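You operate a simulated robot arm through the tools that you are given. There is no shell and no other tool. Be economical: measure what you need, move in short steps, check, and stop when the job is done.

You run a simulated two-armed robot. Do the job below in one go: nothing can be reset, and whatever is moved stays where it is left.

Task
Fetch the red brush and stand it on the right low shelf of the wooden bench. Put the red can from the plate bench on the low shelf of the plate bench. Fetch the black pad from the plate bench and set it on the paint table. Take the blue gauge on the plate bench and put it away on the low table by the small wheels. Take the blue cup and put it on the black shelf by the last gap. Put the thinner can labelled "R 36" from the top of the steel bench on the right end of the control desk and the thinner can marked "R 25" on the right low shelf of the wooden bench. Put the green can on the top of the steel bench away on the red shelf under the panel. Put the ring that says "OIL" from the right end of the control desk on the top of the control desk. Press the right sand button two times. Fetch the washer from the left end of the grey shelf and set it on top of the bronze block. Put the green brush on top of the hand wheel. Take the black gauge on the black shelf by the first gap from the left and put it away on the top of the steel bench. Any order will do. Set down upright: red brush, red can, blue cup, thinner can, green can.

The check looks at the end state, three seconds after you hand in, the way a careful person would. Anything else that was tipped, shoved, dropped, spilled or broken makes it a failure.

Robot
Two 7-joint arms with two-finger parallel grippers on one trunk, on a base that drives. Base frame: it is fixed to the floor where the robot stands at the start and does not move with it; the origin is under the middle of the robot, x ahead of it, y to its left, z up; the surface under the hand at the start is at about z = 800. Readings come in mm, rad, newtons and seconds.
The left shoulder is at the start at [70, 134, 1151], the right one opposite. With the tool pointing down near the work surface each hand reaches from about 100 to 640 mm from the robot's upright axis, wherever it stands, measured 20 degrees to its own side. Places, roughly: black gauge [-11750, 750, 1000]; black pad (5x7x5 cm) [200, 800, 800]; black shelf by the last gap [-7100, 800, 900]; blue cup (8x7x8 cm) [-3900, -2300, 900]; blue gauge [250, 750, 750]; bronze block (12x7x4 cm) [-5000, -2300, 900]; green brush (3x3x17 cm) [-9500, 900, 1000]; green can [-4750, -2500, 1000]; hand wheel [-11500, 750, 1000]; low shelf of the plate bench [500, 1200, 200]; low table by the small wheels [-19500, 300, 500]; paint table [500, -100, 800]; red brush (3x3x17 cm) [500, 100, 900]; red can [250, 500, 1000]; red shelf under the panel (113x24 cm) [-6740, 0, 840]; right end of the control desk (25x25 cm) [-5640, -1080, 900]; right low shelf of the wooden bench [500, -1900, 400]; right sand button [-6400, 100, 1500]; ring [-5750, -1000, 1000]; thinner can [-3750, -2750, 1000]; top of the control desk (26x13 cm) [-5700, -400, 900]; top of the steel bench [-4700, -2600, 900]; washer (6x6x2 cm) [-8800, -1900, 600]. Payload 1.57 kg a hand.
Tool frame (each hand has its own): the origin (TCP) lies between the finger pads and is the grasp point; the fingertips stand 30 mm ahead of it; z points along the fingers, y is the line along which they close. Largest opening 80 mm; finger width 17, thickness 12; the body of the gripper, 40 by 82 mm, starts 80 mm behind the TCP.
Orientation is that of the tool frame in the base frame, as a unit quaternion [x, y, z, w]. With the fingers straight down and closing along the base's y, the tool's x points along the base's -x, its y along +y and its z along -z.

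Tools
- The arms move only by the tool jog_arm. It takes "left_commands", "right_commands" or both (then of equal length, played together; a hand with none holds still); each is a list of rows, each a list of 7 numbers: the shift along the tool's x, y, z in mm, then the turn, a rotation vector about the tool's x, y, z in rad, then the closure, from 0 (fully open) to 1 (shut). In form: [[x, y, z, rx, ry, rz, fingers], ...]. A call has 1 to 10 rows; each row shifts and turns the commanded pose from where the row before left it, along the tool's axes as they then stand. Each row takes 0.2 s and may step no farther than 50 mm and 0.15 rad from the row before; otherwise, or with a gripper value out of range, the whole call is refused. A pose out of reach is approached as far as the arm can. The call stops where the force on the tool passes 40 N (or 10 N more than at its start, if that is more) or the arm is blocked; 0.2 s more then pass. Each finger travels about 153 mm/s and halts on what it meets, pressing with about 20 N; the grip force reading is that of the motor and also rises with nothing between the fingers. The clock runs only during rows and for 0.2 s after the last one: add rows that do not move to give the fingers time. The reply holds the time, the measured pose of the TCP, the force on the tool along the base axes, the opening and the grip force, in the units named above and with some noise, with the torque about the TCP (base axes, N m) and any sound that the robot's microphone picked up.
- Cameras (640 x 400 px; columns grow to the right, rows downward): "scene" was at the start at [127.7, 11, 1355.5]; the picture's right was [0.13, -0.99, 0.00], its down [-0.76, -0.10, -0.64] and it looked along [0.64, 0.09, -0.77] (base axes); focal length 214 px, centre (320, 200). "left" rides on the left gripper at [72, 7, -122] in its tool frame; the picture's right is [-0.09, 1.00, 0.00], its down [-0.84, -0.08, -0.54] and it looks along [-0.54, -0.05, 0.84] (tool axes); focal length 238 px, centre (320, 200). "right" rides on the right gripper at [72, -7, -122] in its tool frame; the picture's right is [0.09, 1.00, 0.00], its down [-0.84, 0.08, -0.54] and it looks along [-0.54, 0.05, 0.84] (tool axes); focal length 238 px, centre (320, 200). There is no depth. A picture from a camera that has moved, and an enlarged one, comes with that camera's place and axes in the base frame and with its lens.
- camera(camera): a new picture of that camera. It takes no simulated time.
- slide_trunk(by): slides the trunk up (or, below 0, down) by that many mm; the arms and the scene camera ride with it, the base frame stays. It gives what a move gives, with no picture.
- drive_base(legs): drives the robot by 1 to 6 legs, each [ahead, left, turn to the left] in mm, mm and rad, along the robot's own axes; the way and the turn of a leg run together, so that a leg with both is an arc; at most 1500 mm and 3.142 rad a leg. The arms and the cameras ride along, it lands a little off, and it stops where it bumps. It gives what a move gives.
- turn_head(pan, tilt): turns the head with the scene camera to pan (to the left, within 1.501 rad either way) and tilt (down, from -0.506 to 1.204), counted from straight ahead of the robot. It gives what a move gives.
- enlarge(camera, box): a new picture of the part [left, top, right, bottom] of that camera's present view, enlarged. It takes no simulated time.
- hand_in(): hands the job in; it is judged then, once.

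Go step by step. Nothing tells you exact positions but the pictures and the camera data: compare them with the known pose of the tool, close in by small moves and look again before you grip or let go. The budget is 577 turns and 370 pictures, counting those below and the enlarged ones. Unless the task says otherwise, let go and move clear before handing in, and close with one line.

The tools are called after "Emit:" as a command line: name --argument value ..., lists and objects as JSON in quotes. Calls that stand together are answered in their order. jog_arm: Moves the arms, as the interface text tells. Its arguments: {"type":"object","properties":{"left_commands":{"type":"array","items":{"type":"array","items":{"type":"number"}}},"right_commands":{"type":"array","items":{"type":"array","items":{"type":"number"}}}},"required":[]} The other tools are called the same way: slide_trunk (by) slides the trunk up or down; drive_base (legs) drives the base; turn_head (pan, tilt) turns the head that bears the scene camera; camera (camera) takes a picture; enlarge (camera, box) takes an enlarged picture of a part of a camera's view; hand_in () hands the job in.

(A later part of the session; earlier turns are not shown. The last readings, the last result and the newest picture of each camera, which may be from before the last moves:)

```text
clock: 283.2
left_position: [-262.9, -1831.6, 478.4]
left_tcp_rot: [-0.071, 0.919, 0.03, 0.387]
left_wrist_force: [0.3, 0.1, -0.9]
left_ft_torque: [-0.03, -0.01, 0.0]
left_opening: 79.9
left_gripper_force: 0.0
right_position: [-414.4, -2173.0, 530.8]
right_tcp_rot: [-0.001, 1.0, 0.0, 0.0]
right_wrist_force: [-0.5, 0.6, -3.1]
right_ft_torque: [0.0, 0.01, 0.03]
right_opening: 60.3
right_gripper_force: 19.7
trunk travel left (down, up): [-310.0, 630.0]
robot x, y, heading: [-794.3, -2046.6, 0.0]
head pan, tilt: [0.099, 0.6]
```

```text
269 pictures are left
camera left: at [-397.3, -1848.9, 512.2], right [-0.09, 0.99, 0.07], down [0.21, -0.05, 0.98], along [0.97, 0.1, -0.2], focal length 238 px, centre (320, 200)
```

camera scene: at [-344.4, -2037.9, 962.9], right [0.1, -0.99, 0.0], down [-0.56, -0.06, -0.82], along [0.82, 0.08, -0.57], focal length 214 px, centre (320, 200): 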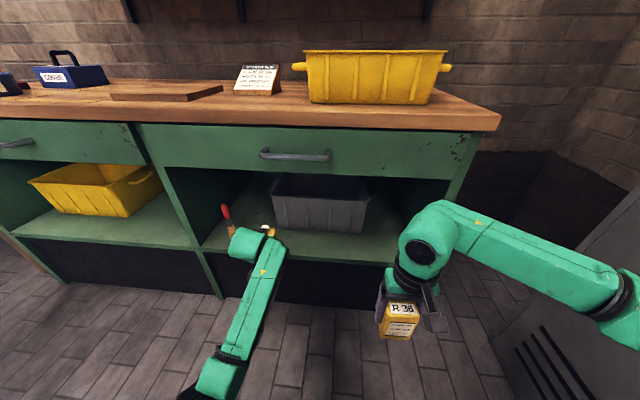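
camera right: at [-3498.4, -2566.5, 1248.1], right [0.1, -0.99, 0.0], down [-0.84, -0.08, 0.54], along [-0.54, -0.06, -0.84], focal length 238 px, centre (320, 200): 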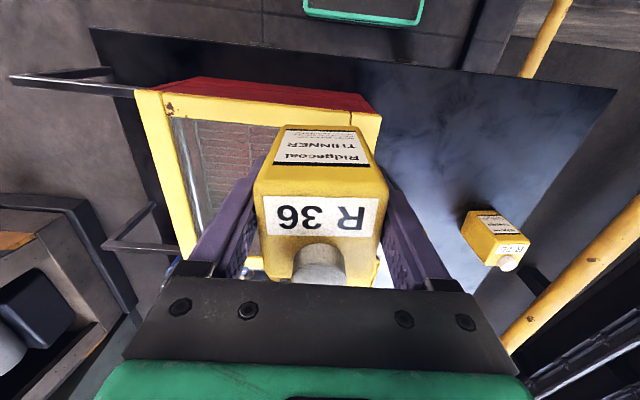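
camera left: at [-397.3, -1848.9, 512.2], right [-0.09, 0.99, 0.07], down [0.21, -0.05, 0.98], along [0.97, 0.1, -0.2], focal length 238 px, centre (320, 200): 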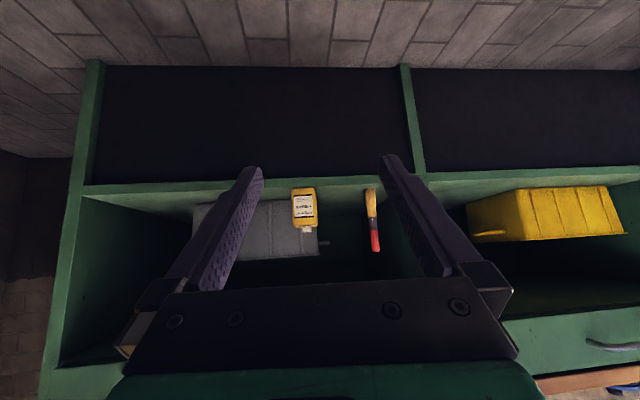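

R25 and the red brush both stand on the right low shelf. Next the blue gauge: raise the trunk, reset the left hand to point down, and drive to the plate bench.

Emit:
slide_trunk --by 400

Emit:
jog_arm --left_commands '[[20, 0, -30, 0, 0.1333, 0, 0], [20, 0, -30, 0, 0.1333, 0, 0], [0, 0, -30, 0, 0.1333, 0, 0], [0, 0, -30, 0, 0.1333, 0, 0], [0, 0, 0, 0, 0.1333, 0, 0], [0, 0, 0, 0, 0.1335, 0, 0], [0, 0, 0, 0, 0, 0.145, 0]]' --right_commands '[[0, 0, -45, 0, 0, 0, 1], [0, 0, -45, 0, 0, 0, 1], [0, 0, -45, 0, 0, 0, 1], [0, 0, -45, 0, 0, 0, 1], [0, 0, 0, 0, 0, 0, 1], [0, 0, 0, 0, 0, 0, 1], [0, 0, 0, 0, 0, 0, 1]]'

Emit:
drive_base --legs '[[0, 1330, 0], [0, 1330, 0], [250, 0, 0]]'

Emit:
camera --camera "left"

Emit:
turn_head --pan 0.3 --tilt 0.6

Emit:
camera --camera "scene"

```text
clock: 287.0
left_position: [-262.2, -1833.3, 878.2]
left_tcp_rot: [-0.071, 0.919, 0.03, 0.387]
left_wrist_force: [-0.1, 0.0, 0.1]
left_ft_torque: [0.02, -0.02, 0.0]
left_opening: 80.1
left_gripper_force: 0.1
right_position: [-415.8, -2172.2, 928.5]
right_tcp_rot: [-0.002, 1.0, 0.0, 0.0]
right_wrist_force: [0.3, 0.0, -2.7]
right_ft_torque: [-0.02, 0.0, 0.0]
right_opening: 60.5
right_gripper_force: 19.3
trunk travel left (down, up): [-710.0, 230.0]
robot x, y, heading: [-796.3, -2047.0, 0.006]
head pan, tilt: [0.099, 0.6]
```

```text
clock: 288.0
left_position: [-341.9, -1780.6, 917.7]
left_tcp_rot: [-0.097, 0.977, 0.099, 0.162]
left_wrist_force: [-0.1, 0.1, -0.4]
left_ft_torque: [0.0, 0.02, 0.01]
left_opening: 80.0
left_gripper_force: 0.0
left hand out of reach, approached as far as the arm can: row 4
right_position: [-413.8, -2172.1, 1094.4]
right_tcp_rot: [-0.002, 1.0, -0.001, -0.001]
right_wrist_force: [0.5, 0.1, -2.2]
right_ft_torque: [-0.04, 0.02, 0.0]
right_opening: 60.2
right_gripper_force: 19.6
trunk travel left (down, up): [-710.0, 230.0]
robot x, y, heading: [-795.5, -2046.8, 0.002]
head pan, tilt: [0.099, 0.6]
stopped in row 4 (left hand): the arm was blocked; the commanded pose is now the measured one
```

```text
clock: 302.4
left_position: [-84.5, 896.0, 917.7]
left_tcp_rot: [-0.103, 0.976, 0.101, 0.162]
left_wrist_force: [-0.8, 0.5, -1.0]
left_ft_torque: [-0.02, 0.0, -0.02]
left_opening: 80.1
left_gripper_force: 0.1
right_position: [-151.6, 502.8, 1094.2]
right_tcp_rot: [-0.01, 1.0, 0.0, 0.001]
right_wrist_force: [0.3, -0.1, -3.1]
right_ft_torque: [0.03, 0.05, 0.0]
right_opening: 60.2
right_gripper_force: 20.0
trunk travel left (down, up): [-710.0, 230.0]
robot x, y, heading: [-534.7, 622.8, 0.016]
head pan, tilt: [0.099, 0.6]
```

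```text
268 pictures are left
camera left: at [-186.5, 860.6, 1008.1], right [-0.15, 0.97, 0.19], down [0.63, -0.06, 0.77], along [0.76, 0.24, -0.61], focal length 238 px, centre (320, 200)
```

left: 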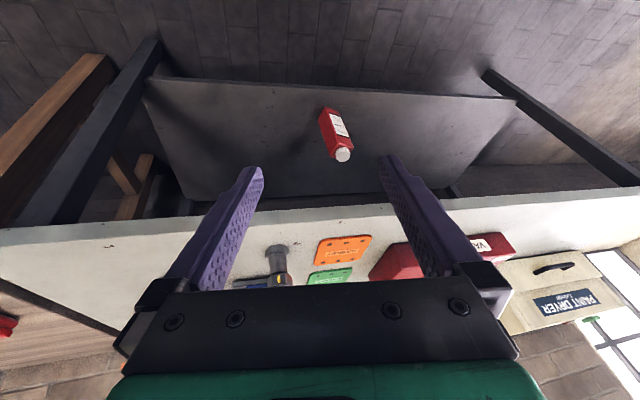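

```text
clock: 303.1
left_position: [-82.9, 896.7, 917.4]
left_tcp_rot: [-0.104, 0.976, 0.101, 0.161]
left_wrist_force: [-0.3, -0.4, 0.3]
left_ft_torque: [0.02, -0.04, -0.04]
left_opening: 80.1
left_gripper_force: 0.0
right_position: [-148.9, 502.6, 1094.6]
right_tcp_rot: [-0.01, 1.0, 0.0, -0.001]
right_wrist_force: [-0.5, 1.2, -3.8]
right_ft_torque: [0.02, 0.04, -0.02]
right_opening: 59.8
right_gripper_force: 20.3
trunk travel left (down, up): [-710.0, 230.0]
robot x, y, heading: [-535.1, 627.3, 0.018]
head pan, tilt: [0.3, 0.6]
```

```text
267 pictures are left
camera scene: at [-395.6, 652.0, 1363.0], right [0.31, -0.95, 0.0], down [-0.54, -0.18, -0.82], along [0.78, 0.26, -0.57], focal length 214 px, centre (320, 200)
```

scene: 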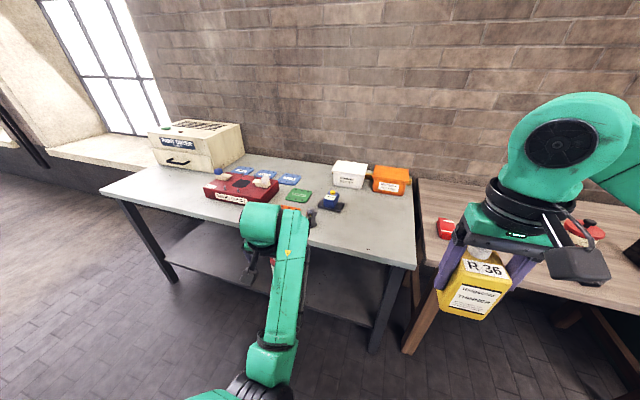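

Emit:
jog_arm --left_commands '[[15, 0, -25, 0.068, 0.108, 0.07, 0], [15, 0, -25, 0.068, 0.108, 0.07, 0], [0, 0, -25, 0.068, 0.108, 0.07, 0], [0, 0, -25, 0, 0, 0, 0]]'

```text
clock: 304.1
left_position: [-57.7, 930.9, 933.0]
left_tcp_rot: [0.001, 1.0, -0.001, -0.001]
left_wrist_force: [0.2, -0.1, 0.0]
left_ft_torque: [0.01, 0.01, -0.01]
left_opening: 80.1
left_gripper_force: 0.0
left hand out of reach, approached as far as the arm can: row 1, 2, 3, 4
right_position: [-150.5, 502.3, 1094.2]
right_tcp_rot: [-0.01, 1.0, 0.0, 0.0]
right_wrist_force: [-0.1, 0.3, -2.8]
right_ft_torque: [-0.01, 0.0, 0.01]
right_opening: 60.0
right_gripper_force: 19.7
trunk travel left (down, up): [-710.0, 230.0]
robot x, y, heading: [-532.5, 626.1, 0.016]
head pan, tilt: [0.3, 0.6]
```

Emit:
jog_arm --left_commands '[[50, 0, 0, 0, 0, 0, 0], [50, 0, 0, 0, 0, 0, 0], [30, 0, 0, 0, 0, 0, 0]]'

Emit:
drive_base --legs '[[400, 60, -0.016]]'

Emit:
camera --camera "left"

Emit:
camera --camera "scene"

```text
clock: 304.9
left_position: [-151.4, 990.2, 915.9]
left_tcp_rot: [0.001, 1.0, 0.0, 0.001]
left_wrist_force: [-0.2, 0.5, 0.9]
left_ft_torque: [0.0, 0.01, 0.01]
left_opening: 79.9
left_gripper_force: 0.0
left hand out of reach, approached as far as the arm can: row 1, 2, 3
right_position: [-149.0, 502.1, 1094.3]
right_tcp_rot: [-0.009, 1.0, 0.0, 0.0]
right_wrist_force: [-1.1, 0.1, -3.1]
right_ft_torque: [0.0, 0.06, 0.02]
right_opening: 60.2
right_gripper_force: 20.0
trunk travel left (down, up): [-710.0, 230.0]
robot x, y, heading: [-534.8, 626.2, 0.014]
head pan, tilt: [0.3, 0.6]
```

```text
clock: 307.4
left_position: [252.4, 1049.8, 916.8]
left_tcp_rot: [0.006, 1.0, 0.0, 0.0]
left_wrist_force: [-0.1, -0.2, 0.2]
left_ft_torque: [-0.01, 0.0, 0.03]
left_opening: 80.0
left_gripper_force: 0.0
right_position: [250.5, 561.3, 1094.1]
right_tcp_rot: [-0.005, 1.0, 0.0, 0.0]
right_wrist_force: [0.3, 0.4, -2.2]
right_ft_torque: [-0.04, 0.04, 0.02]
right_opening: 60.0
right_gripper_force: 20.8
trunk travel left (down, up): [-710.0, 230.0]
robot x, y, heading: [-129.7, 684.1, 0.008]
head pan, tilt: [0.3, 0.6]
```

```text
266 pictures are left
camera left: at [183.2, 1055.9, 1038.3], right [0.1, 0.99, 0.0], down [0.83, -0.09, 0.54], along [0.54, -0.06, -0.84], focal length 238 px, centre (320, 200)
```

left: 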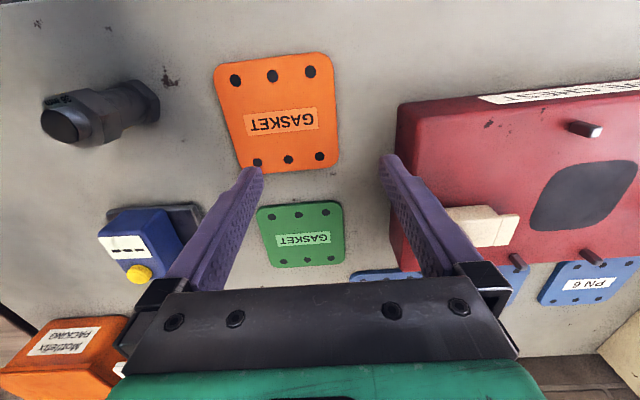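

```text
265 pictures are left
camera scene: at [5.3, 713.5, 1363.1], right [0.3, -0.95, 0.0], down [-0.54, -0.17, -0.83], along [0.79, 0.25, -0.56], focal length 214 px, centre (320, 200)
```

scene: 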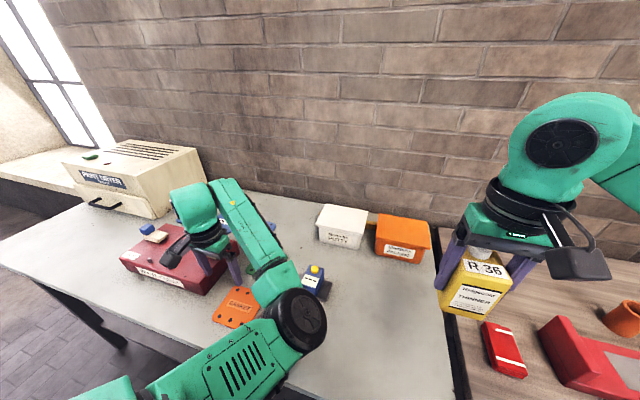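

The left arm is in an odd, low-elbow configuration. Back off and re-pose it safely before working.

Emit:
drive_base --legs '[[-400, 0, 0]]'

Emit:
jog_arm --left_commands '[[0, -50, 0, 0, 0, 0, 0], [0, -50, 0, 0, 0, 0, 0], [0, -50, 0, 0, 0, 0, 0]]'

Emit:
camera --camera "scene"

```text
clock: 309.9
left_position: [-145.0, 1047.6, 915.6]
left_tcp_rot: [0.007, 1.0, -0.001, 0.001]
left_wrist_force: [0.2, 0.1, 0.0]
left_ft_torque: [0.0, 0.01, 0.0]
left_opening: 80.0
left_gripper_force: 0.1
right_position: [-148.3, 559.4, 1094.4]
right_tcp_rot: [-0.003, 1.0, 0.0, -0.001]
right_wrist_force: [-0.2, -0.7, -2.8]
right_ft_torque: [-0.02, 0.03, -0.02]
right_opening: 59.9
right_gripper_force: 20.6
trunk travel left (down, up): [-710.0, 230.0]
robot x, y, heading: [-531.0, 686.5, 0.006]
head pan, tilt: [0.3, 0.6]
```

```text
clock: 310.7
left_position: [-83.4, 987.8, 873.4]
left_tcp_rot: [-0.008, 1.0, 0.009, 0.012]
left_wrist_force: [-0.4, 0.6, 0.2]
left_ft_torque: [-0.02, 0.03, 0.0]
left_opening: 79.9
left_gripper_force: 0.1
left hand out of reach, approached as far as the arm can: row 1, 2, 3
right_position: [-150.5, 559.9, 1094.4]
right_tcp_rot: [-0.002, 1.0, -0.001, -0.001]
right_wrist_force: [0.5, 0.0, -3.1]
right_ft_torque: [-0.03, 0.03, -0.02]
right_opening: 59.8
right_gripper_force: 19.9
trunk travel left (down, up): [-710.0, 230.0]
robot x, y, heading: [-530.7, 686.1, 0.003]
head pan, tilt: [0.3, 0.6]
```

```text
264 pictures are left
camera scene: at [-393.9, 711.1, 1363.1], right [0.3, -0.95, 0.0], down [-0.54, -0.17, -0.82], along [0.79, 0.25, -0.57], focal length 214 px, centre (320, 200)
```

scene: 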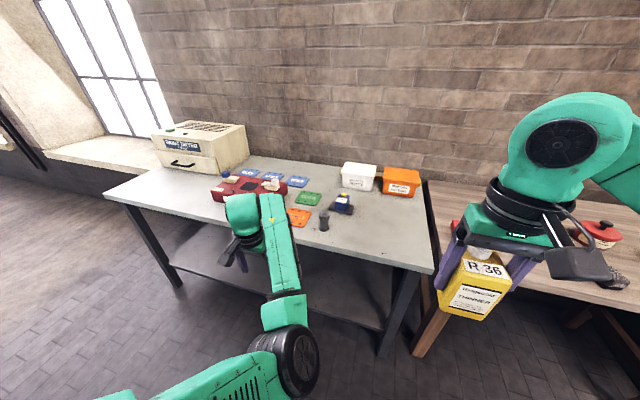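

Emit:
jog_arm --left_commands '[[0, 0, -50, 0, 0, 0, 0], [0, 0, -50, 0, 0, 0, 0], [0, 0, -50, 0, 0, 0, 0], [0, 0, -50, 0, 0, 0, 0], [0, 0, -50, 0, 0, 0, 0], [0, 0, -50, 0, 0, 0, 0]]'

Emit:
camera --camera "scene"

```text
clock: 312.1
left_position: [-51.0, 1006.8, 1153.7]
left_tcp_rot: [0.007, 1.0, 0.0, 0.001]
left_wrist_force: [-0.3, 0.5, 0.7]
left_ft_torque: [0.02, -0.02, -0.01]
left_opening: 80.2
left_gripper_force: 0.0
left hand out of reach, approached as far as the arm can: row 1, 2, 3
right_position: [-150.6, 559.3, 1095.1]
right_tcp_rot: [-0.003, 1.0, 0.0, 0.0]
right_wrist_force: [0.0, 0.2, -3.1]
right_ft_torque: [-0.01, 0.02, -0.01]
right_opening: 59.8
right_gripper_force: 19.8
trunk travel left (down, up): [-710.0, 230.0]
robot x, y, heading: [-528.2, 682.8, 0.004]
head pan, tilt: [0.3, 0.6]
```

```text
263 pictures are left
camera scene: at [-395.4, 711.6, 1363.2], right [0.3, -0.95, 0.0], down [-0.54, -0.17, -0.83], along [0.79, 0.25, -0.56], focal length 214 px, centre (320, 200)
```

scene: 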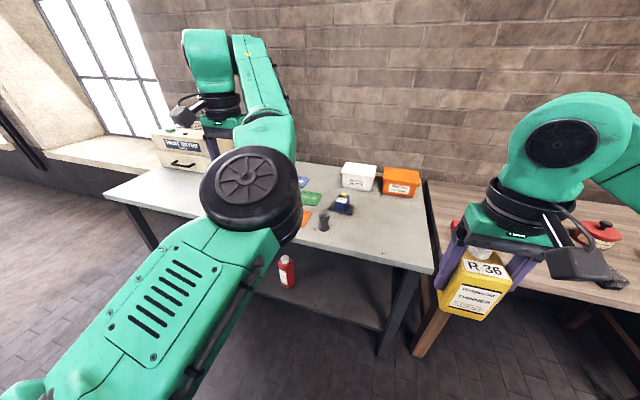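

Emit:
jog_arm --left_commands '[[0, -50, 0, 0, 0, 0, 0], [0, -50, 0, 0, 0, 0, 0], [0, -50, 0, 0, 0, 0, 0], [0, -40, 0, 0, 0, 0, 0], [30, 0, 0, 0, 0, 0, 0], [30, 0, 0, 0, 0, 0, 0]]'

Emit:
camera --camera "scene"

```text
clock: 313.5
left_position: [-49.9, 986.3, 1150.7]
left_tcp_rot: [0.008, 1.0, -0.001, 0.001]
left_wrist_force: [0.4, -0.1, -0.1]
left_ft_torque: [-0.01, 0.02, -0.02]
left_opening: 80.2
left_gripper_force: 0.1
left hand out of reach, approached as far as the arm can: row 1, 2, 3, 4, 5, 6
right_position: [-149.7, 559.3, 1094.7]
right_tcp_rot: [-0.003, 1.0, 0.0, -0.001]
right_wrist_force: [0.2, 0.0, -2.7]
right_ft_torque: [-0.01, -0.02, -0.01]
right_opening: 60.1
right_gripper_force: 20.0
trunk travel left (down, up): [-710.0, 230.0]
robot x, y, heading: [-530.6, 684.8, 0.003]
head pan, tilt: [0.3, 0.6]
```

```text
262 pictures are left
camera scene: at [-393.7, 711.3, 1363.0], right [0.3, -0.95, 0.0], down [-0.54, -0.17, -0.82], along [0.79, 0.25, -0.57], focal length 214 px, centre (320, 200)
```

scene: 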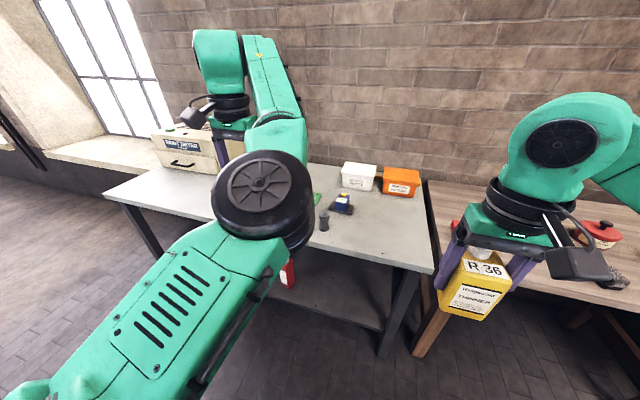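

Emit:
jog_arm --left_commands '[[0, 50, 0, 0, 0, 0, 0], [0, 50, 0, 0, 0, 0, 0], [0, 50, 0, 0, 0, 0, 0], [0, 50, 0, 0, 0, 0, 0], [0, 50, 0, 0, 0, 0, 0], [0, 50, 0, 0, 0, 0, 0], [0, 50, 0, 0, 0, 0, 0], [0, 50, 0, 0, 0, 0, 0], [0, 50, 0, 0, 0, 0, 0]]'

Emit:
jog_arm --left_commands '[[50, 0, 0, 0, 0, 0, 0], [50, 0, 0, 0, 0, 0, 0], [50, 0, 0, 0, 0, 0, 0], [50, 0, 0, 0, 0, 0, 0], [50, 0, 0, 0, 0, 0, 0]]'

Emit:
turn_head --pan 0.9 --tilt 0.6

Emit:
camera --camera "scene"

```text
clock: 315.5
left_position: [-50.1, 1153.3, 1148.8]
left_tcp_rot: [0.001, 1.0, -0.002, 0.002]
left_wrist_force: [0.0, 0.7, -0.3]
left_ft_torque: [-0.05, 0.0, 0.02]
left_opening: 80.2
left_gripper_force: 0.0
left hand out of reach, approached as far as the arm can: row 4, 5, 6, 7, 8, 9
right_position: [-149.2, 559.5, 1094.1]
right_tcp_rot: [-0.003, 1.0, 0.0, -0.001]
right_wrist_force: [-0.5, 0.2, -2.3]
right_ft_torque: [-0.04, 0.04, 0.02]
right_opening: 60.0
right_gripper_force: 20.0
trunk travel left (down, up): [-710.0, 230.0]
robot x, y, heading: [-529.6, 685.1, 0.006]
head pan, tilt: [0.3, 0.6]
```

```text
clock: 316.7
left_position: [-302.6, 1156.1, 1146.0]
left_tcp_rot: [0.007, 1.0, -0.001, 0.001]
left_wrist_force: [-0.7, -0.5, 0.7]
left_ft_torque: [0.01, -0.04, -0.02]
left_opening: 79.9
left_gripper_force: 0.0
right_position: [-150.9, 559.6, 1096.5]
right_tcp_rot: [-0.003, 1.0, 0.0, 0.0]
right_wrist_force: [-0.2, 0.7, -3.4]
right_ft_torque: [-0.03, -0.03, 0.01]
right_opening: 60.0
right_gripper_force: 19.6
trunk travel left (down, up): [-710.0, 230.0]
robot x, y, heading: [-529.8, 686.1, 0.003]
head pan, tilt: [0.3, 0.6]
```

```text
clock: 317.7
left_position: [-299.0, 1155.0, 1147.8]
left_tcp_rot: [0.007, 1.0, 0.0, 0.002]
left_wrist_force: [-0.2, 1.0, -0.1]
left_ft_torque: [0.03, -0.01, 0.04]
left_opening: 79.9
left_gripper_force: 0.1
right_position: [-149.4, 559.4, 1094.2]
right_tcp_rot: [-0.003, 1.0, 0.0, -0.002]
right_wrist_force: [0.2, 0.5, -3.1]
right_ft_torque: [-0.02, -0.01, 0.05]
right_opening: 59.7
right_gripper_force: 19.9
trunk travel left (down, up): [-710.0, 230.0]
robot x, y, heading: [-528.3, 686.5, 0.007]
head pan, tilt: [0.901, 0.6]
```

```text
261 pictures are left
camera scene: at [-423.5, 754.5, 1363.1], right [0.79, -0.62, 0.0], down [-0.35, -0.44, -0.82], along [0.51, 0.65, -0.57], focal length 214 px, centre (320, 200)
```

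scene: 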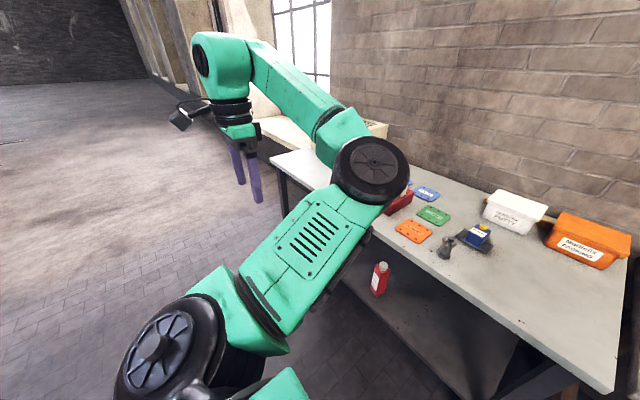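

The left elbow is folded inward. I'll try straightening the arm fully forward and re-bending it.

Emit:
jog_arm --left_commands '[[-45, -20, 0, 0, 0, 0, 0], [-45, -20, 0, 0, 0, 0, 0], [-45, -20, 0, 0, 0, 0, 0], [-45, -20, 0, 0, 0, 0, 0], [-45, -20, 0, 0, 0, 0, 0], [-45, -20, 0, 0, 0, 0, 0], [-45, -20, 0, 0, 0, 0, 0], [-45, -20, 0, 0, 0, 0, 0], [-45, -20, 0, 0, 0, 0, 0], [-45, -20, 0, 0, 0, 0, 0]]'

Emit:
jog_arm --left_commands '[[-45, -20, 0, 0, 0, 0, 0], [-45, -20, 0, 0, 0, 0, 0], [-45, -20, 0, 0, 0, 0, 0], [0, -50, 0, 0, 0, 0, 0], [0, -50, 0, 0, 0, 0, 0], [0, -50, 0, 0, 0, 0, 0], [0, -50, 0, 0, 0, 0, 0]]'

Emit:
camera --camera "scene"

```text
clock: 319.9
left_position: [16.8, 991.6, 1148.4]
left_tcp_rot: [0.006, 1.0, -0.001, 0.001]
left_wrist_force: [-0.9, -0.1, 0.0]
left_ft_torque: [-0.03, -0.02, -0.02]
left_opening: 79.7
left_gripper_force: 0.0
left hand out of reach, approached as far as the arm can: row 7, 8, 9, 10
right_position: [-151.0, 560.4, 1094.1]
right_tcp_rot: [-0.003, 1.0, 0.0, 0.0]
right_wrist_force: [-0.4, -0.3, -2.5]
right_ft_torque: [0.01, 0.02, 0.03]
right_opening: 59.9
right_gripper_force: 20.0
trunk travel left (down, up): [-710.0, 230.0]
robot x, y, heading: [-529.4, 687.1, 0.007]
head pan, tilt: [0.901, 0.6]
```

```text
clock: 321.5
left_position: [21.7, 781.7, 1141.9]
left_tcp_rot: [0.006, 1.0, 0.0, 0.0]
left_wrist_force: [0.1, -0.3, -0.8]
left_ft_torque: [0.05, 0.02, 0.03]
left_opening: 80.2
left_gripper_force: 0.1
left hand out of reach, approached as far as the arm can: row 1, 2, 3
right_position: [-150.0, 557.0, 1094.3]
right_tcp_rot: [-0.003, 1.0, 0.001, -0.001]
right_wrist_force: [0.2, -0.4, -3.2]
right_ft_torque: [0.08, 0.04, -0.01]
right_opening: 59.9
right_gripper_force: 19.8
trunk travel left (down, up): [-710.0, 230.0]
robot x, y, heading: [-526.2, 682.4, 0.002]
head pan, tilt: [0.901, 0.6]
```

```text
260 pictures are left
camera scene: at [-423.4, 752.2, 1363.2], right [0.79, -0.62, 0.0], down [-0.35, -0.44, -0.83], along [0.51, 0.65, -0.56], focal length 214 px, centre (320, 200)
```

scene: 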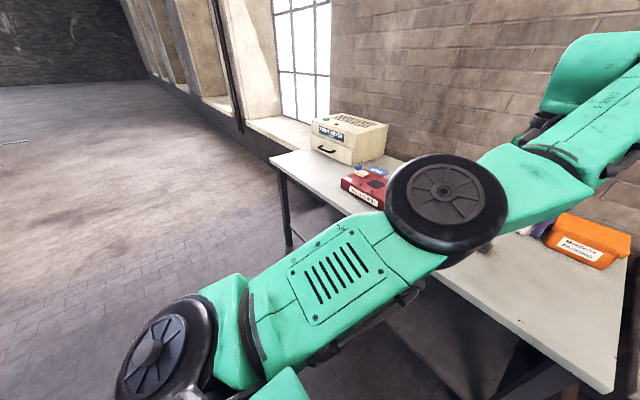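

It flipped: the hand is inside and the elbow outside now. Retract a little to settle the posture.

Emit:
jog_arm --left_commands '[[40, 0, 0, 0, 0, 0, 0], [40, 0, 0, 0, 0, 0, 0], [40, 0, 0, 0, 0, 0, 0], [20, 30, 0, 0, 0, 0, 0], [0, 30, 0, 0, 0, 0, 0]]'

Emit:
drive_base --legs '[[400, 0, 0]]'

Emit:
camera --camera "scene"

Emit:
camera --camera "left"

```text
clock: 322.7
left_position: [23.2, 815.8, 1140.2]
left_tcp_rot: [0.007, 1.0, -0.001, 0.0]
left_wrist_force: [0.5, 0.5, -0.5]
left_ft_torque: [-0.05, 0.04, 0.01]
left_opening: 80.1
left_gripper_force: 0.2
left hand out of reach, approached as far as the arm can: row 1, 2, 3, 4
right_position: [-148.5, 560.1, 1094.0]
right_tcp_rot: [-0.002, 1.0, -0.001, -0.001]
right_wrist_force: [0.7, 1.1, -2.1]
right_ft_torque: [-0.04, 0.0, 0.01]
right_opening: 60.0
right_gripper_force: 19.7
trunk travel left (down, up): [-710.0, 230.0]
robot x, y, heading: [-535.1, 683.3, -0.001]
head pan, tilt: [0.901, 0.6]
```

```text
clock: 325.2
left_position: [428.0, 818.1, 1141.0]
left_tcp_rot: [0.007, 1.0, -0.001, 0.002]
left_wrist_force: [-0.6, 0.0, -0.4]
left_ft_torque: [0.01, 0.01, -0.02]
left_opening: 80.2
left_gripper_force: 0.0
right_position: [254.7, 562.2, 1094.9]
right_tcp_rot: [-0.003, 1.0, 0.0, 0.0]
right_wrist_force: [-0.4, -0.3, -3.1]
right_ft_torque: [-0.02, 0.05, -0.01]
right_opening: 59.8
right_gripper_force: 20.1
trunk travel left (down, up): [-710.0, 230.0]
robot x, y, heading: [-123.5, 684.0, 0.007]
head pan, tilt: [0.901, 0.6]
```

```text
259 pictures are left
camera scene: at [-20.0, 756.0, 1363.2], right [0.79, -0.62, 0.0], down [-0.35, -0.44, -0.83], along [0.51, 0.65, -0.56], focal length 214 px, centre (320, 200)
```

scene: 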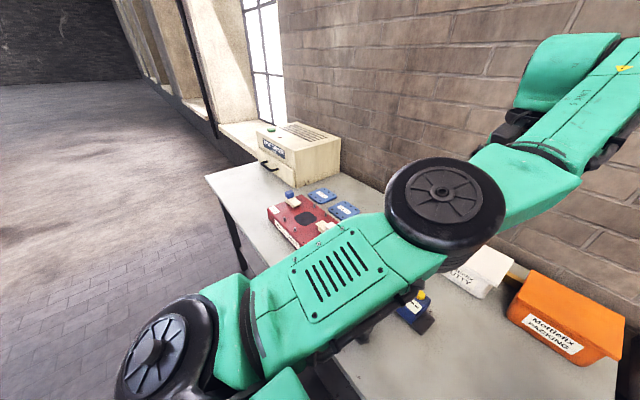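

```text
258 pictures are left
camera left: at [356.0, 823.9, 1263.5], right [0.1, 0.99, 0.0], down [0.83, -0.09, 0.54], along [0.54, -0.06, -0.84], focal length 238 px, centre (320, 200)
```

left: 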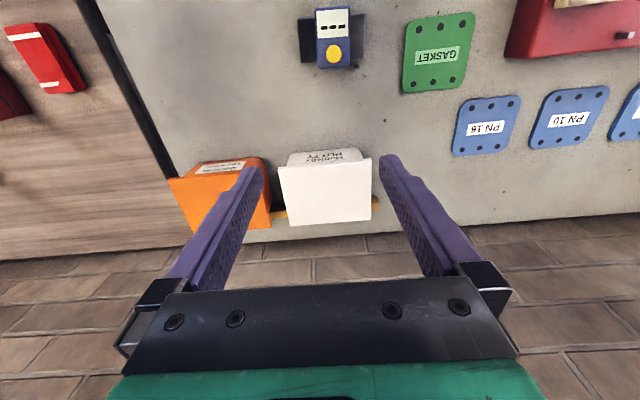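

Emit:
jog_arm --left_commands '[[40, 0, 0, 0, 0, 0, 0], [40, 0, 0, 0, 0, 0, 0]]'

Emit:
camera --camera "left"

Emit:
camera --camera "scene"

```text
clock: 325.8
left_position: [426.4, 816.6, 1140.9]
left_tcp_rot: [0.006, 1.0, 0.0, 0.001]
left_wrist_force: [0.3, -0.3, 0.3]
left_ft_torque: [0.0, 0.01, 0.01]
left_opening: 80.3
left_gripper_force: 0.0
left hand out of reach, approached as far as the arm can: row 1, 2
right_position: [254.7, 560.8, 1094.1]
right_tcp_rot: [-0.003, 1.0, 0.0, -0.001]
right_wrist_force: [-0.3, -0.6, -2.4]
right_ft_torque: [-0.02, 0.02, 0.02]
right_opening: 59.6
right_gripper_force: 20.2
trunk travel left (down, up): [-710.0, 230.0]
robot x, y, heading: [-125.9, 683.6, 0.007]
head pan, tilt: [0.901, 0.6]
```

```text
257 pictures are left
camera left: at [356.9, 823.8, 1263.1], right [0.1, 0.99, 0.0], down [0.84, -0.09, 0.54], along [0.54, -0.06, -0.84], focal length 238 px, centre (320, 200)
```

left: 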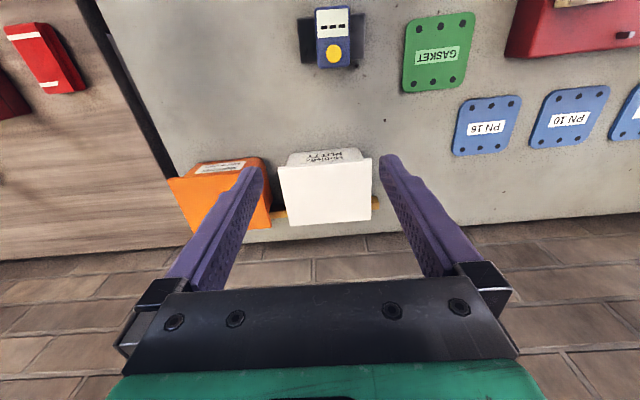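

```text
256 pictures are left
camera scene: at [-19.0, 756.0, 1363.1], right [0.79, -0.62, 0.0], down [-0.35, -0.44, -0.82], along [0.51, 0.65, -0.57], focal length 214 px, centre (320, 200)
```

scene: 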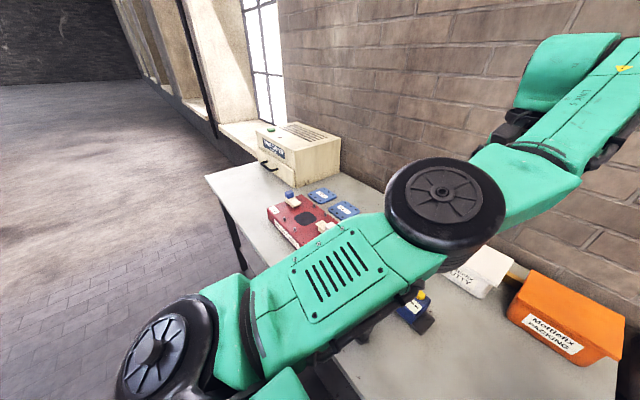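

The left arm is still in the flipped roll. I'll back off and try one thing: rolling the hand about the forward axis with the arm straight, which may unroll the upper arm.

Emit:
drive_base --legs '[[-500, 0, 0]]'

Emit:
jog_arm --left_commands '[[0, 0, 0, 0.147, 0, 0, 0], [0, 0, 0, 0.147, 0, 0, 0], [0, 0, 0, 0.147, 0, 0, 0], [0, 0, 0, 0.147, 0, 0, 0], [0, 0, 0, 0.147, 0, 0, 0], [0, 0, 0, 0.147, 0, 0, 0], [0, 0, 0, 0.147, 0, 0, 0], [0, 0, 0, 0.147, 0, 0, 0], [0, 0, 0, 0.147, 0, 0, 0], [0, 0, 0, 0.147, 0, 0, 0]]'

Emit:
camera --camera "scene"

```text
clock: 328.8
left_position: [-66.4, 815.8, 1139.6]
left_tcp_rot: [0.005, 1.0, 0.0, 0.0]
left_wrist_force: [-0.3, -0.2, -0.6]
left_ft_torque: [0.01, 0.01, 0.01]
left_opening: 80.1
left_gripper_force: 0.0
right_position: [-238.6, 559.2, 1093.6]
right_tcp_rot: [-0.004, 1.0, 0.0, -0.001]
right_wrist_force: [0.1, 0.1, -3.3]
right_ft_torque: [0.01, 0.04, 0.01]
right_opening: 59.5
right_gripper_force: 19.8
trunk travel left (down, up): [-710.0, 230.0]
robot x, y, heading: [-624.1, 685.4, 0.007]
head pan, tilt: [0.901, 0.6]
```

```text
clock: 331.0
left_position: [-65.4, 816.3, 1141.7]
left_tcp_rot: [0.004, 0.741, -0.672, -0.004]
left_wrist_force: [0.1, -0.1, -0.6]
left_ft_torque: [-0.01, -0.02, 0.0]
left_opening: 80.1
left_gripper_force: 0.0
right_position: [-238.8, 559.4, 1094.4]
right_tcp_rot: [-0.004, 1.0, 0.0, 0.0]
right_wrist_force: [-0.9, -0.1, -2.2]
right_ft_torque: [-0.01, 0.01, 0.0]
right_opening: 60.0
right_gripper_force: 19.7
trunk travel left (down, up): [-710.0, 230.0]
robot x, y, heading: [-623.6, 681.0, 0.004]
head pan, tilt: [0.901, 0.6]
```

```text
255 pictures are left
camera scene: at [-513.0, 754.9, 1363.0], right [0.79, -0.62, 0.0], down [-0.35, -0.45, -0.82], along [0.51, 0.65, -0.57], focal length 214 px, centre (320, 200)
```

scene: 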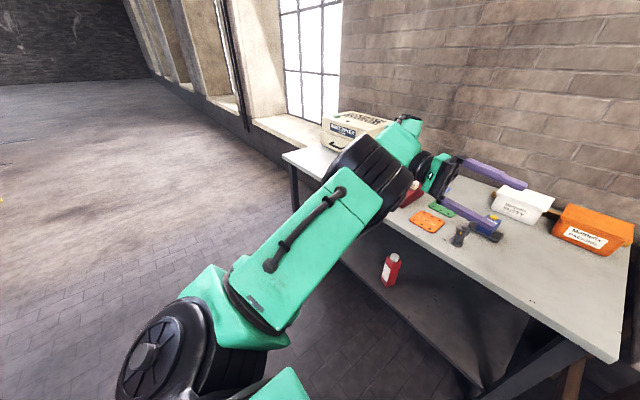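

Promising: the upper arm rolled and the elbow is going outward. Retract in this pose, then roll back.

Emit:
jog_arm --left_commands '[[50, 0, 0, 0, 0, 0, 0], [50, 0, 0, 0, 0, 0, 0], [50, 0, 0, 0, 0, 0, 0], [30, 0, 0, 0, 0, 0, 0], [30, 0, 0, 0, 0, 0, 0]]'

Emit:
camera --camera "scene"

```text
clock: 332.2
left_position: [-138.4, 762.6, 1113.8]
left_tcp_rot: [-0.001, 0.748, -0.664, 0.003]
left_wrist_force: [0.1, -0.2, 0.4]
left_ft_torque: [0.02, -0.02, 0.01]
left_opening: 80.1
left_gripper_force: 0.1
left hand out of reach, approached as far as the arm can: row 1, 2, 3, 4, 5
right_position: [-238.1, 556.7, 1093.4]
right_tcp_rot: [-0.004, 1.0, 0.0, -0.001]
right_wrist_force: [0.1, -0.2, -3.3]
right_ft_torque: [0.01, 0.03, 0.04]
right_opening: 59.7
right_gripper_force: 20.2
trunk travel left (down, up): [-710.0, 230.0]
robot x, y, heading: [-618.4, 684.4, 0.008]
head pan, tilt: [0.901, 0.6]
```

```text
254 pictures are left
camera scene: at [-512.3, 752.9, 1363.0], right [0.79, -0.62, 0.0], down [-0.35, -0.44, -0.82], along [0.51, 0.65, -0.57], focal length 214 px, centre (320, 200)
```

scene: 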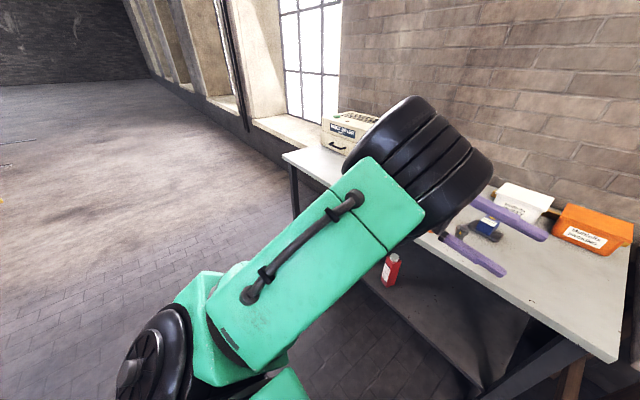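

Emit:
jog_arm --left_commands '[[0, 0, 0, -0.147, 0, 0, 0], [0, 0, 0, -0.147, 0, 0, 0], [0, 0, 0, -0.147, 0, 0, 0], [0, 0, 0, -0.147, 0, 0, 0], [0, 0, 0, -0.147, 0, 0, 0], [0, 0, 0, -0.147, 0, 0, 0], [0, 0, 0, -0.147, 0, 0, 0], [0, 0, 0, -0.147, 0, 0, 0], [0, 0, 0, -0.147, 0, 0, 0], [0, 0, 0, -0.147, 0, 0, 0]]'

Emit:
camera --camera "scene"

```text
clock: 334.4
left_position: [-89.4, 826.0, 1161.2]
left_tcp_rot: [0.001, 1.0, -0.002, -0.001]
left_wrist_force: [0.8, 0.8, 0.4]
left_ft_torque: [0.04, 0.0, -0.02]
left_opening: 80.1
left_gripper_force: 0.1
left hand out of reach, approached as far as the arm can: row 5, 6, 7, 8, 9, 10
right_position: [-239.4, 557.6, 1094.6]
right_tcp_rot: [-0.004, 1.0, 0.0, -0.001]
right_wrist_force: [-0.1, 0.4, -2.3]
right_ft_torque: [0.03, 0.02, 0.02]
right_opening: 60.0
right_gripper_force: 19.9
trunk travel left (down, up): [-710.0, 230.0]
robot x, y, heading: [-622.1, 683.1, 0.008]
head pan, tilt: [0.901, 0.6]
```

```text
253 pictures are left
camera scene: at [-513.7, 753.0, 1363.1], right [0.79, -0.62, 0.0], down [-0.35, -0.44, -0.83], along [0.51, 0.65, -0.56], focal length 214 px, centre (320, 200)
```

scene: 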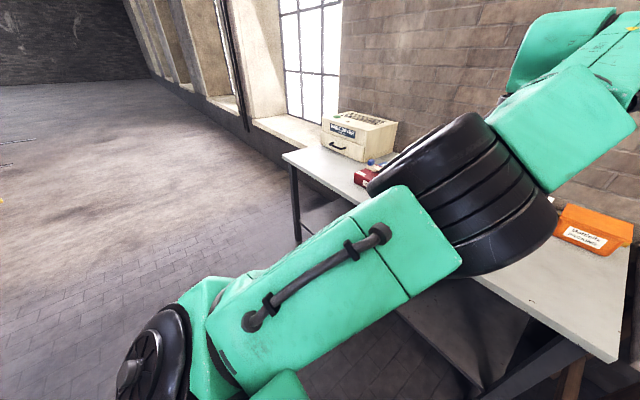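

It ratchets in the right direction; repeat the roll once more.

Emit:
jog_arm --left_commands '[[0, 0, 0, 0.147, 0, 0, 0], [0, 0, 0, 0.147, 0, 0, 0], [0, 0, 0, 0.147, 0, 0, 0], [0, 0, 0, 0.147, 0, 0, 0], [0, 0, 0, 0.147, 0, 0, 0], [0, 0, 0, 0.147, 0, 0, 0], [0, 0, 0, 0.147, 0, 0, 0], [0, 0, 0, 0.147, 0, 0, 0], [0, 0, 0, 0.147, 0, 0, 0], [0, 0, 0, 0.147, 0, 0, 0]]'

Emit:
camera --camera "scene"

Emit:
jog_arm --left_commands '[[0, 0, 0, -0.147, 0, 0, 0], [0, 0, 0, -0.147, 0, 0, 0], [0, 0, 0, -0.147, 0, 0, 0], [0, 0, 0, -0.147, 0, 0, 0], [0, 0, 0, -0.147, 0, 0, 0], [0, 0, 0, -0.147, 0, 0, 0], [0, 0, 0, -0.147, 0, 0, 0], [0, 0, 0, -0.147, 0, 0, 0], [0, 0, 0, -0.147, 0, 0, 0], [0, 0, 0, -0.147, 0, 0, 0]]'

Emit:
camera --camera "scene"

```text
clock: 336.6
left_position: [-84.0, 820.3, 1160.4]
left_tcp_rot: [0.003, 0.742, -0.671, -0.002]
left_wrist_force: [0.1, 0.9, -0.6]
left_ft_torque: [0.02, 0.03, -0.02]
left_opening: 80.1
left_gripper_force: 0.0
left hand out of reach, approached as far as the arm can: row 10
right_position: [-238.4, 559.9, 1094.9]
right_tcp_rot: [-0.005, 1.0, 0.001, -0.001]
right_wrist_force: [0.3, 0.8, -2.8]
right_ft_torque: [0.03, 0.04, -0.02]
right_opening: 59.6
right_gripper_force: 20.2
trunk travel left (down, up): [-710.0, 230.0]
robot x, y, heading: [-622.8, 685.4, 0.006]
head pan, tilt: [0.901, 0.6]
```

```text
252 pictures are left
camera scene: at [-512.8, 754.6, 1363.0], right [0.79, -0.62, 0.0], down [-0.35, -0.44, -0.82], along [0.51, 0.65, -0.57], focal length 214 px, centre (320, 200)
```

scene: 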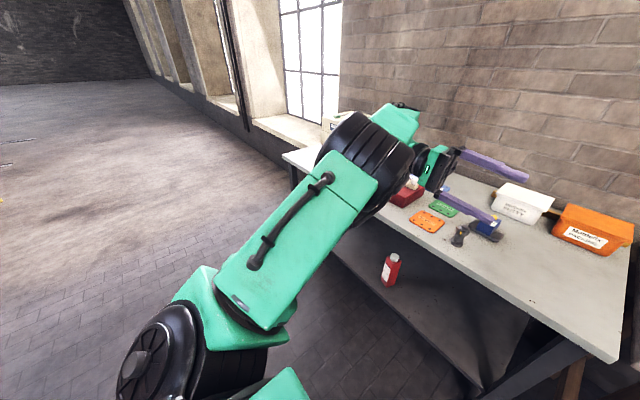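

```text
clock: 338.8
left_position: [-84.4, 820.2, 1160.9]
left_tcp_rot: [0.004, 1.0, 0.0, 0.0]
left_wrist_force: [0.0, -0.2, 0.3]
left_ft_torque: [0.0, -0.01, 0.0]
left_opening: 80.1
left_gripper_force: 0.0
right_position: [-239.8, 559.0, 1094.8]
right_tcp_rot: [-0.004, 1.0, 0.001, 0.0]
right_wrist_force: [1.0, 1.0, -2.5]
right_ft_torque: [-0.02, 0.05, 0.04]
right_opening: 59.8
right_gripper_force: 19.6
trunk travel left (down, up): [-710.0, 230.0]
robot x, y, heading: [-619.2, 682.8, 0.007]
head pan, tilt: [0.901, 0.6]
```

```text
251 pictures are left
camera scene: at [-514.0, 753.2, 1363.1], right [0.79, -0.62, 0.0], down [-0.35, -0.44, -0.83], along [0.51, 0.65, -0.56], focal length 214 px, centre (320, 200)
```

scene: 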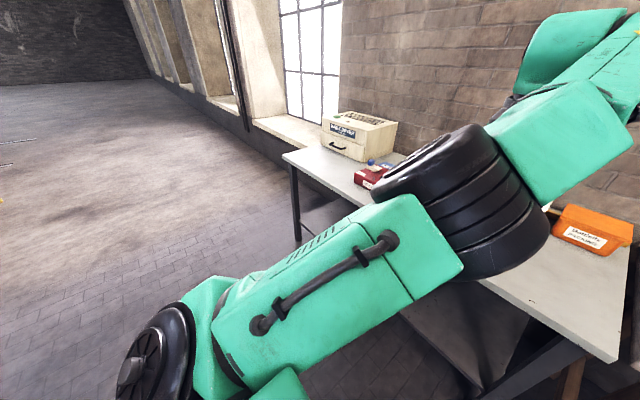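

Emit:
jog_arm --left_commands '[[0, 0, 0, 0.147, 0, 0, 0], [0, 0, 0, 0.147, 0, 0, 0], [0, 0, 0, 0.147, 0, 0, 0], [0, 0, 0, 0.147, 0, 0, 0], [0, 0, 0, 0.147, 0, 0, 0], [0, 0, 0, 0.147, 0, 0, 0], [0, 0, 0, 0.147, 0, 0, 0], [0, 0, 0, 0.147, 0, 0, 0], [0, 0, 0, 0.147, 0, 0, 0], [0, 0, 0, 0.147, 0, 0, 0]]'

Emit:
jog_arm --left_commands '[[0, 0, 0, 0.147, 0, 0, 0], [0, 0, 0, 0.147, 0, 0, 0], [0, 0, 0, 0.147, 0, 0, 0], [0, 0, 0, 0.147, 0, 0, 0], [0, 0, 0, 0.147, 0, 0, 0], [0, 0, 0, 0.147, 0, 0, 0]]'

Emit:
camera --camera "scene"

```text
clock: 341.0
left_position: [-83.9, 818.7, 1160.4]
left_tcp_rot: [0.003, 0.741, -0.672, -0.001]
left_wrist_force: [-0.2, -0.1, 0.9]
left_ft_torque: [-0.03, 0.03, -0.03]
left_opening: 79.9
left_gripper_force: 0.1
right_position: [-238.4, 559.1, 1094.1]
right_tcp_rot: [-0.005, 1.0, 0.0, -0.001]
right_wrist_force: [0.6, -1.4, -2.1]
right_ft_torque: [0.0, 0.06, -0.02]
right_opening: 59.9
right_gripper_force: 20.2
trunk travel left (down, up): [-710.0, 230.0]
robot x, y, heading: [-616.5, 687.0, 0.004]
head pan, tilt: [0.901, 0.6]
```

```text
clock: 342.4
left_position: [-34.3, 806.0, 1162.5]
left_tcp_rot: [-0.003, -0.384, 0.923, 0.006]
left_wrist_force: [-0.5, -0.5, -0.3]
left_ft_torque: [-0.05, 0.0, -0.02]
left_opening: 79.7
left_gripper_force: 0.1
left hand out of reach, approached as far as the arm can: row 1, 2, 3, 4, 6
right_position: [-238.6, 559.4, 1093.8]
right_tcp_rot: [-0.004, 1.0, 0.0, -0.002]
right_wrist_force: [0.3, -0.2, -2.7]
right_ft_torque: [0.0, 0.04, -0.01]
right_opening: 59.9
right_gripper_force: 19.7
trunk travel left (down, up): [-710.0, 230.0]
robot x, y, heading: [-616.4, 684.6, 0.006]
head pan, tilt: [0.901, 0.6]
```

```text
250 pictures are left
camera scene: at [-513.2, 753.6, 1363.1], right [0.79, -0.62, 0.0], down [-0.35, -0.44, -0.82], along [0.51, 0.65, -0.57], focal length 214 px, centre (320, 200)
```

scene: 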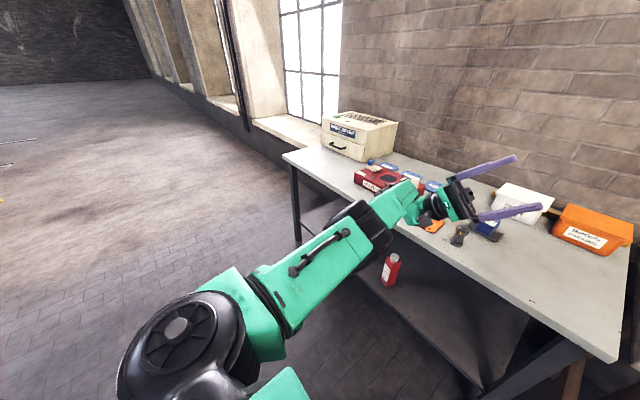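

Emit:
jog_arm --left_commands '[[20, 0, 0, -0.147, 0, 0, 0], [20, 0, 0, -0.147, 0, 0, 0], [0, 0, 0, -0.147, 0, 0, 0], [0, 0, 0, -0.147, 0, 0, 0], [0, 0, 0, -0.147, 0, 0, 0], [0, 0, 0, -0.147, 0, 0, 0], [0, 0, 0, -0.147, 0, 0, 0], [0, 0, 0, -0.147, 0, 0, 0], [0, 0, 0, -0.147, 0, 0, 0], [0, 0, 0, -0.147, 0, 0, 0]]'

Emit:
jog_arm --left_commands '[[0, 0, 0, -0.147, 0, 0, 0], [0, 0, 0, -0.147, 0, 0, 0], [0, 0, 0, -0.147, 0, 0, 0], [0, 0, 0, -0.147, 0, 0, 0], [0, 0, 0, -0.147, 0, 0, 0], [0, 0, 0, -0.147, 0, 0, 0]]'

Emit:
camera --camera "scene"

```text
clock: 344.6
left_position: [-39.1, 806.4, 1161.0]
left_tcp_rot: [0.005, 0.904, -0.426, -0.003]
left_wrist_force: [-0.2, 0.3, -0.6]
left_ft_torque: [0.02, 0.0, -0.01]
left_opening: 79.7
left_gripper_force: 0.1
left hand out of reach, approached as far as the arm can: row 1, 2
right_position: [-238.8, 558.3, 1094.3]
right_tcp_rot: [-0.005, 1.0, 0.001, -0.001]
right_wrist_force: [0.9, 0.0, -2.6]
right_ft_torque: [0.02, 0.01, 0.0]
right_opening: 59.8
right_gripper_force: 19.8
trunk travel left (down, up): [-710.0, 230.0]
robot x, y, heading: [-620.6, 680.8, 0.003]
head pan, tilt: [0.901, 0.6]
```

```text
clock: 346.0
left_position: [-58.7, 816.9, 1159.2]
left_tcp_rot: [0.005, 1.0, 0.001, 0.001]
left_wrist_force: [0.8, 0.2, 0.8]
left_ft_torque: [0.02, 0.02, -0.02]
left_opening: 80.2
left_gripper_force: 0.1
left hand out of reach, approached as far as the arm can: row 3, 4, 5, 6
right_position: [-237.9, 557.2, 1094.5]
right_tcp_rot: [-0.005, 1.0, 0.001, -0.001]
right_wrist_force: [-0.2, 0.0, -2.6]
right_ft_torque: [0.04, 0.04, 0.0]
right_opening: 59.9
right_gripper_force: 20.0
trunk travel left (down, up): [-710.0, 230.0]
robot x, y, heading: [-619.1, 685.6, 0.001]
head pan, tilt: [0.901, 0.6]
```

```text
249 pictures are left
camera scene: at [-513.6, 752.7, 1363.1], right [0.79, -0.62, 0.0], down [-0.35, -0.44, -0.83], along [0.51, 0.65, -0.56], focal length 214 px, centre (320, 200)
```

scene: 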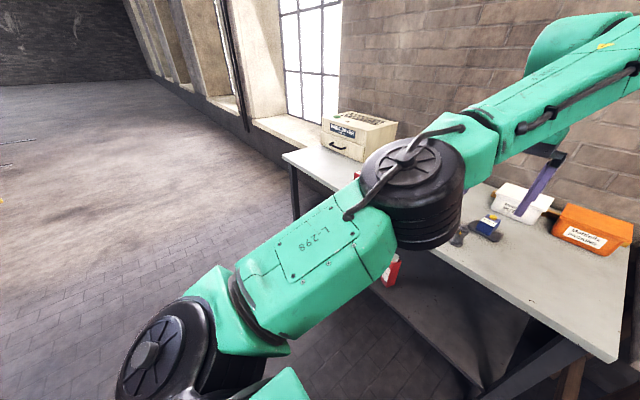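

The "L-298" face is up again, so the posture is normal. Retract to confirm.

Emit:
jog_arm --left_commands '[[40, 0, 0, 0, 0, 0, 0], [40, 0, 0, 0, 0, 0, 0], [40, 0, 0, 0, 0, 0, 0], [40, 0, 0, 0, 0, 0, 0], [40, 0, 0, 0, 0, 0, 0]]'

Emit:
camera --camera "scene"

```text
clock: 347.2
left_position: [-57.3, 817.6, 1157.9]
left_tcp_rot: [0.005, 1.0, 0.0, 0.001]
left_wrist_force: [-0.6, 0.3, 0.1]
left_ft_torque: [0.04, 0.0, -0.01]
left_opening: 80.0
left_gripper_force: 0.1
left hand out of reach, approached as far as the arm can: row 1, 2, 3, 4, 5
right_position: [-238.9, 558.9, 1094.7]
right_tcp_rot: [-0.004, 1.0, 0.0, -0.002]
right_wrist_force: [0.0, 0.3, -2.6]
right_ft_torque: [-0.02, 0.03, 0.02]
right_opening: 59.7
right_gripper_force: 20.0
trunk travel left (down, up): [-710.0, 230.0]
robot x, y, heading: [-617.8, 685.6, 0.005]
head pan, tilt: [0.901, 0.6]
```

```text
248 pictures are left
camera scene: at [-513.6, 753.9, 1363.1], right [0.79, -0.62, 0.0], down [-0.35, -0.44, -0.82], along [0.51, 0.65, -0.57], focal length 214 px, centre (320, 200)
```

scene: 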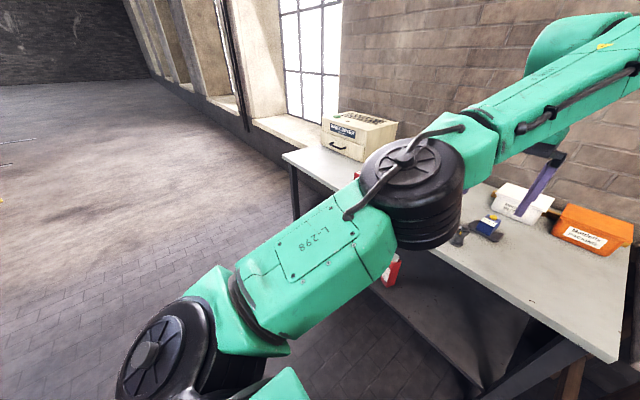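

Emit:
jog_arm --left_commands '[[0, -50, 0, 0, 0, 0, 0], [0, -50, 0, 0, 0, 0, 0], [0, -50, 0, 0, 0, 0, 0], [0, -30, 0, 0, 0, 0, 0]]'

Emit:
camera --camera "scene"

```text
clock: 348.2
left_position: [-99.2, 660.6, 1149.2]
left_tcp_rot: [0.005, 1.0, 0.0, 0.001]
left_wrist_force: [0.2, 0.0, -0.2]
left_ft_torque: [0.0, 0.0, -0.03]
left_opening: 79.9
left_gripper_force: 0.0
left hand out of reach, approached as far as the arm can: row 1, 2, 3, 4
right_position: [-239.0, 559.8, 1094.3]
right_tcp_rot: [-0.004, 1.0, -0.001, 0.0]
right_wrist_force: [-0.5, -0.3, -3.3]
right_ft_torque: [0.01, 0.04, -0.01]
right_opening: 59.9
right_gripper_force: 20.4
trunk travel left (down, up): [-710.0, 230.0]
robot x, y, heading: [-618.8, 684.9, 0.005]
head pan, tilt: [0.901, 0.6]
```

```text
247 pictures are left
camera scene: at [-514.2, 754.5, 1363.1], right [0.79, -0.62, 0.0], down [-0.35, -0.44, -0.82], along [0.51, 0.65, -0.57], focal length 214 px, centre (320, 200)
```

scene: 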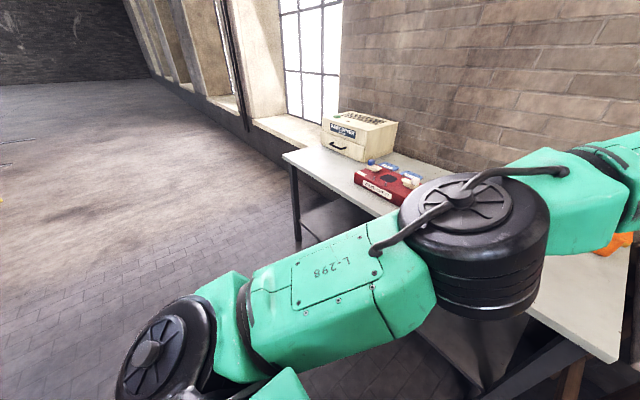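

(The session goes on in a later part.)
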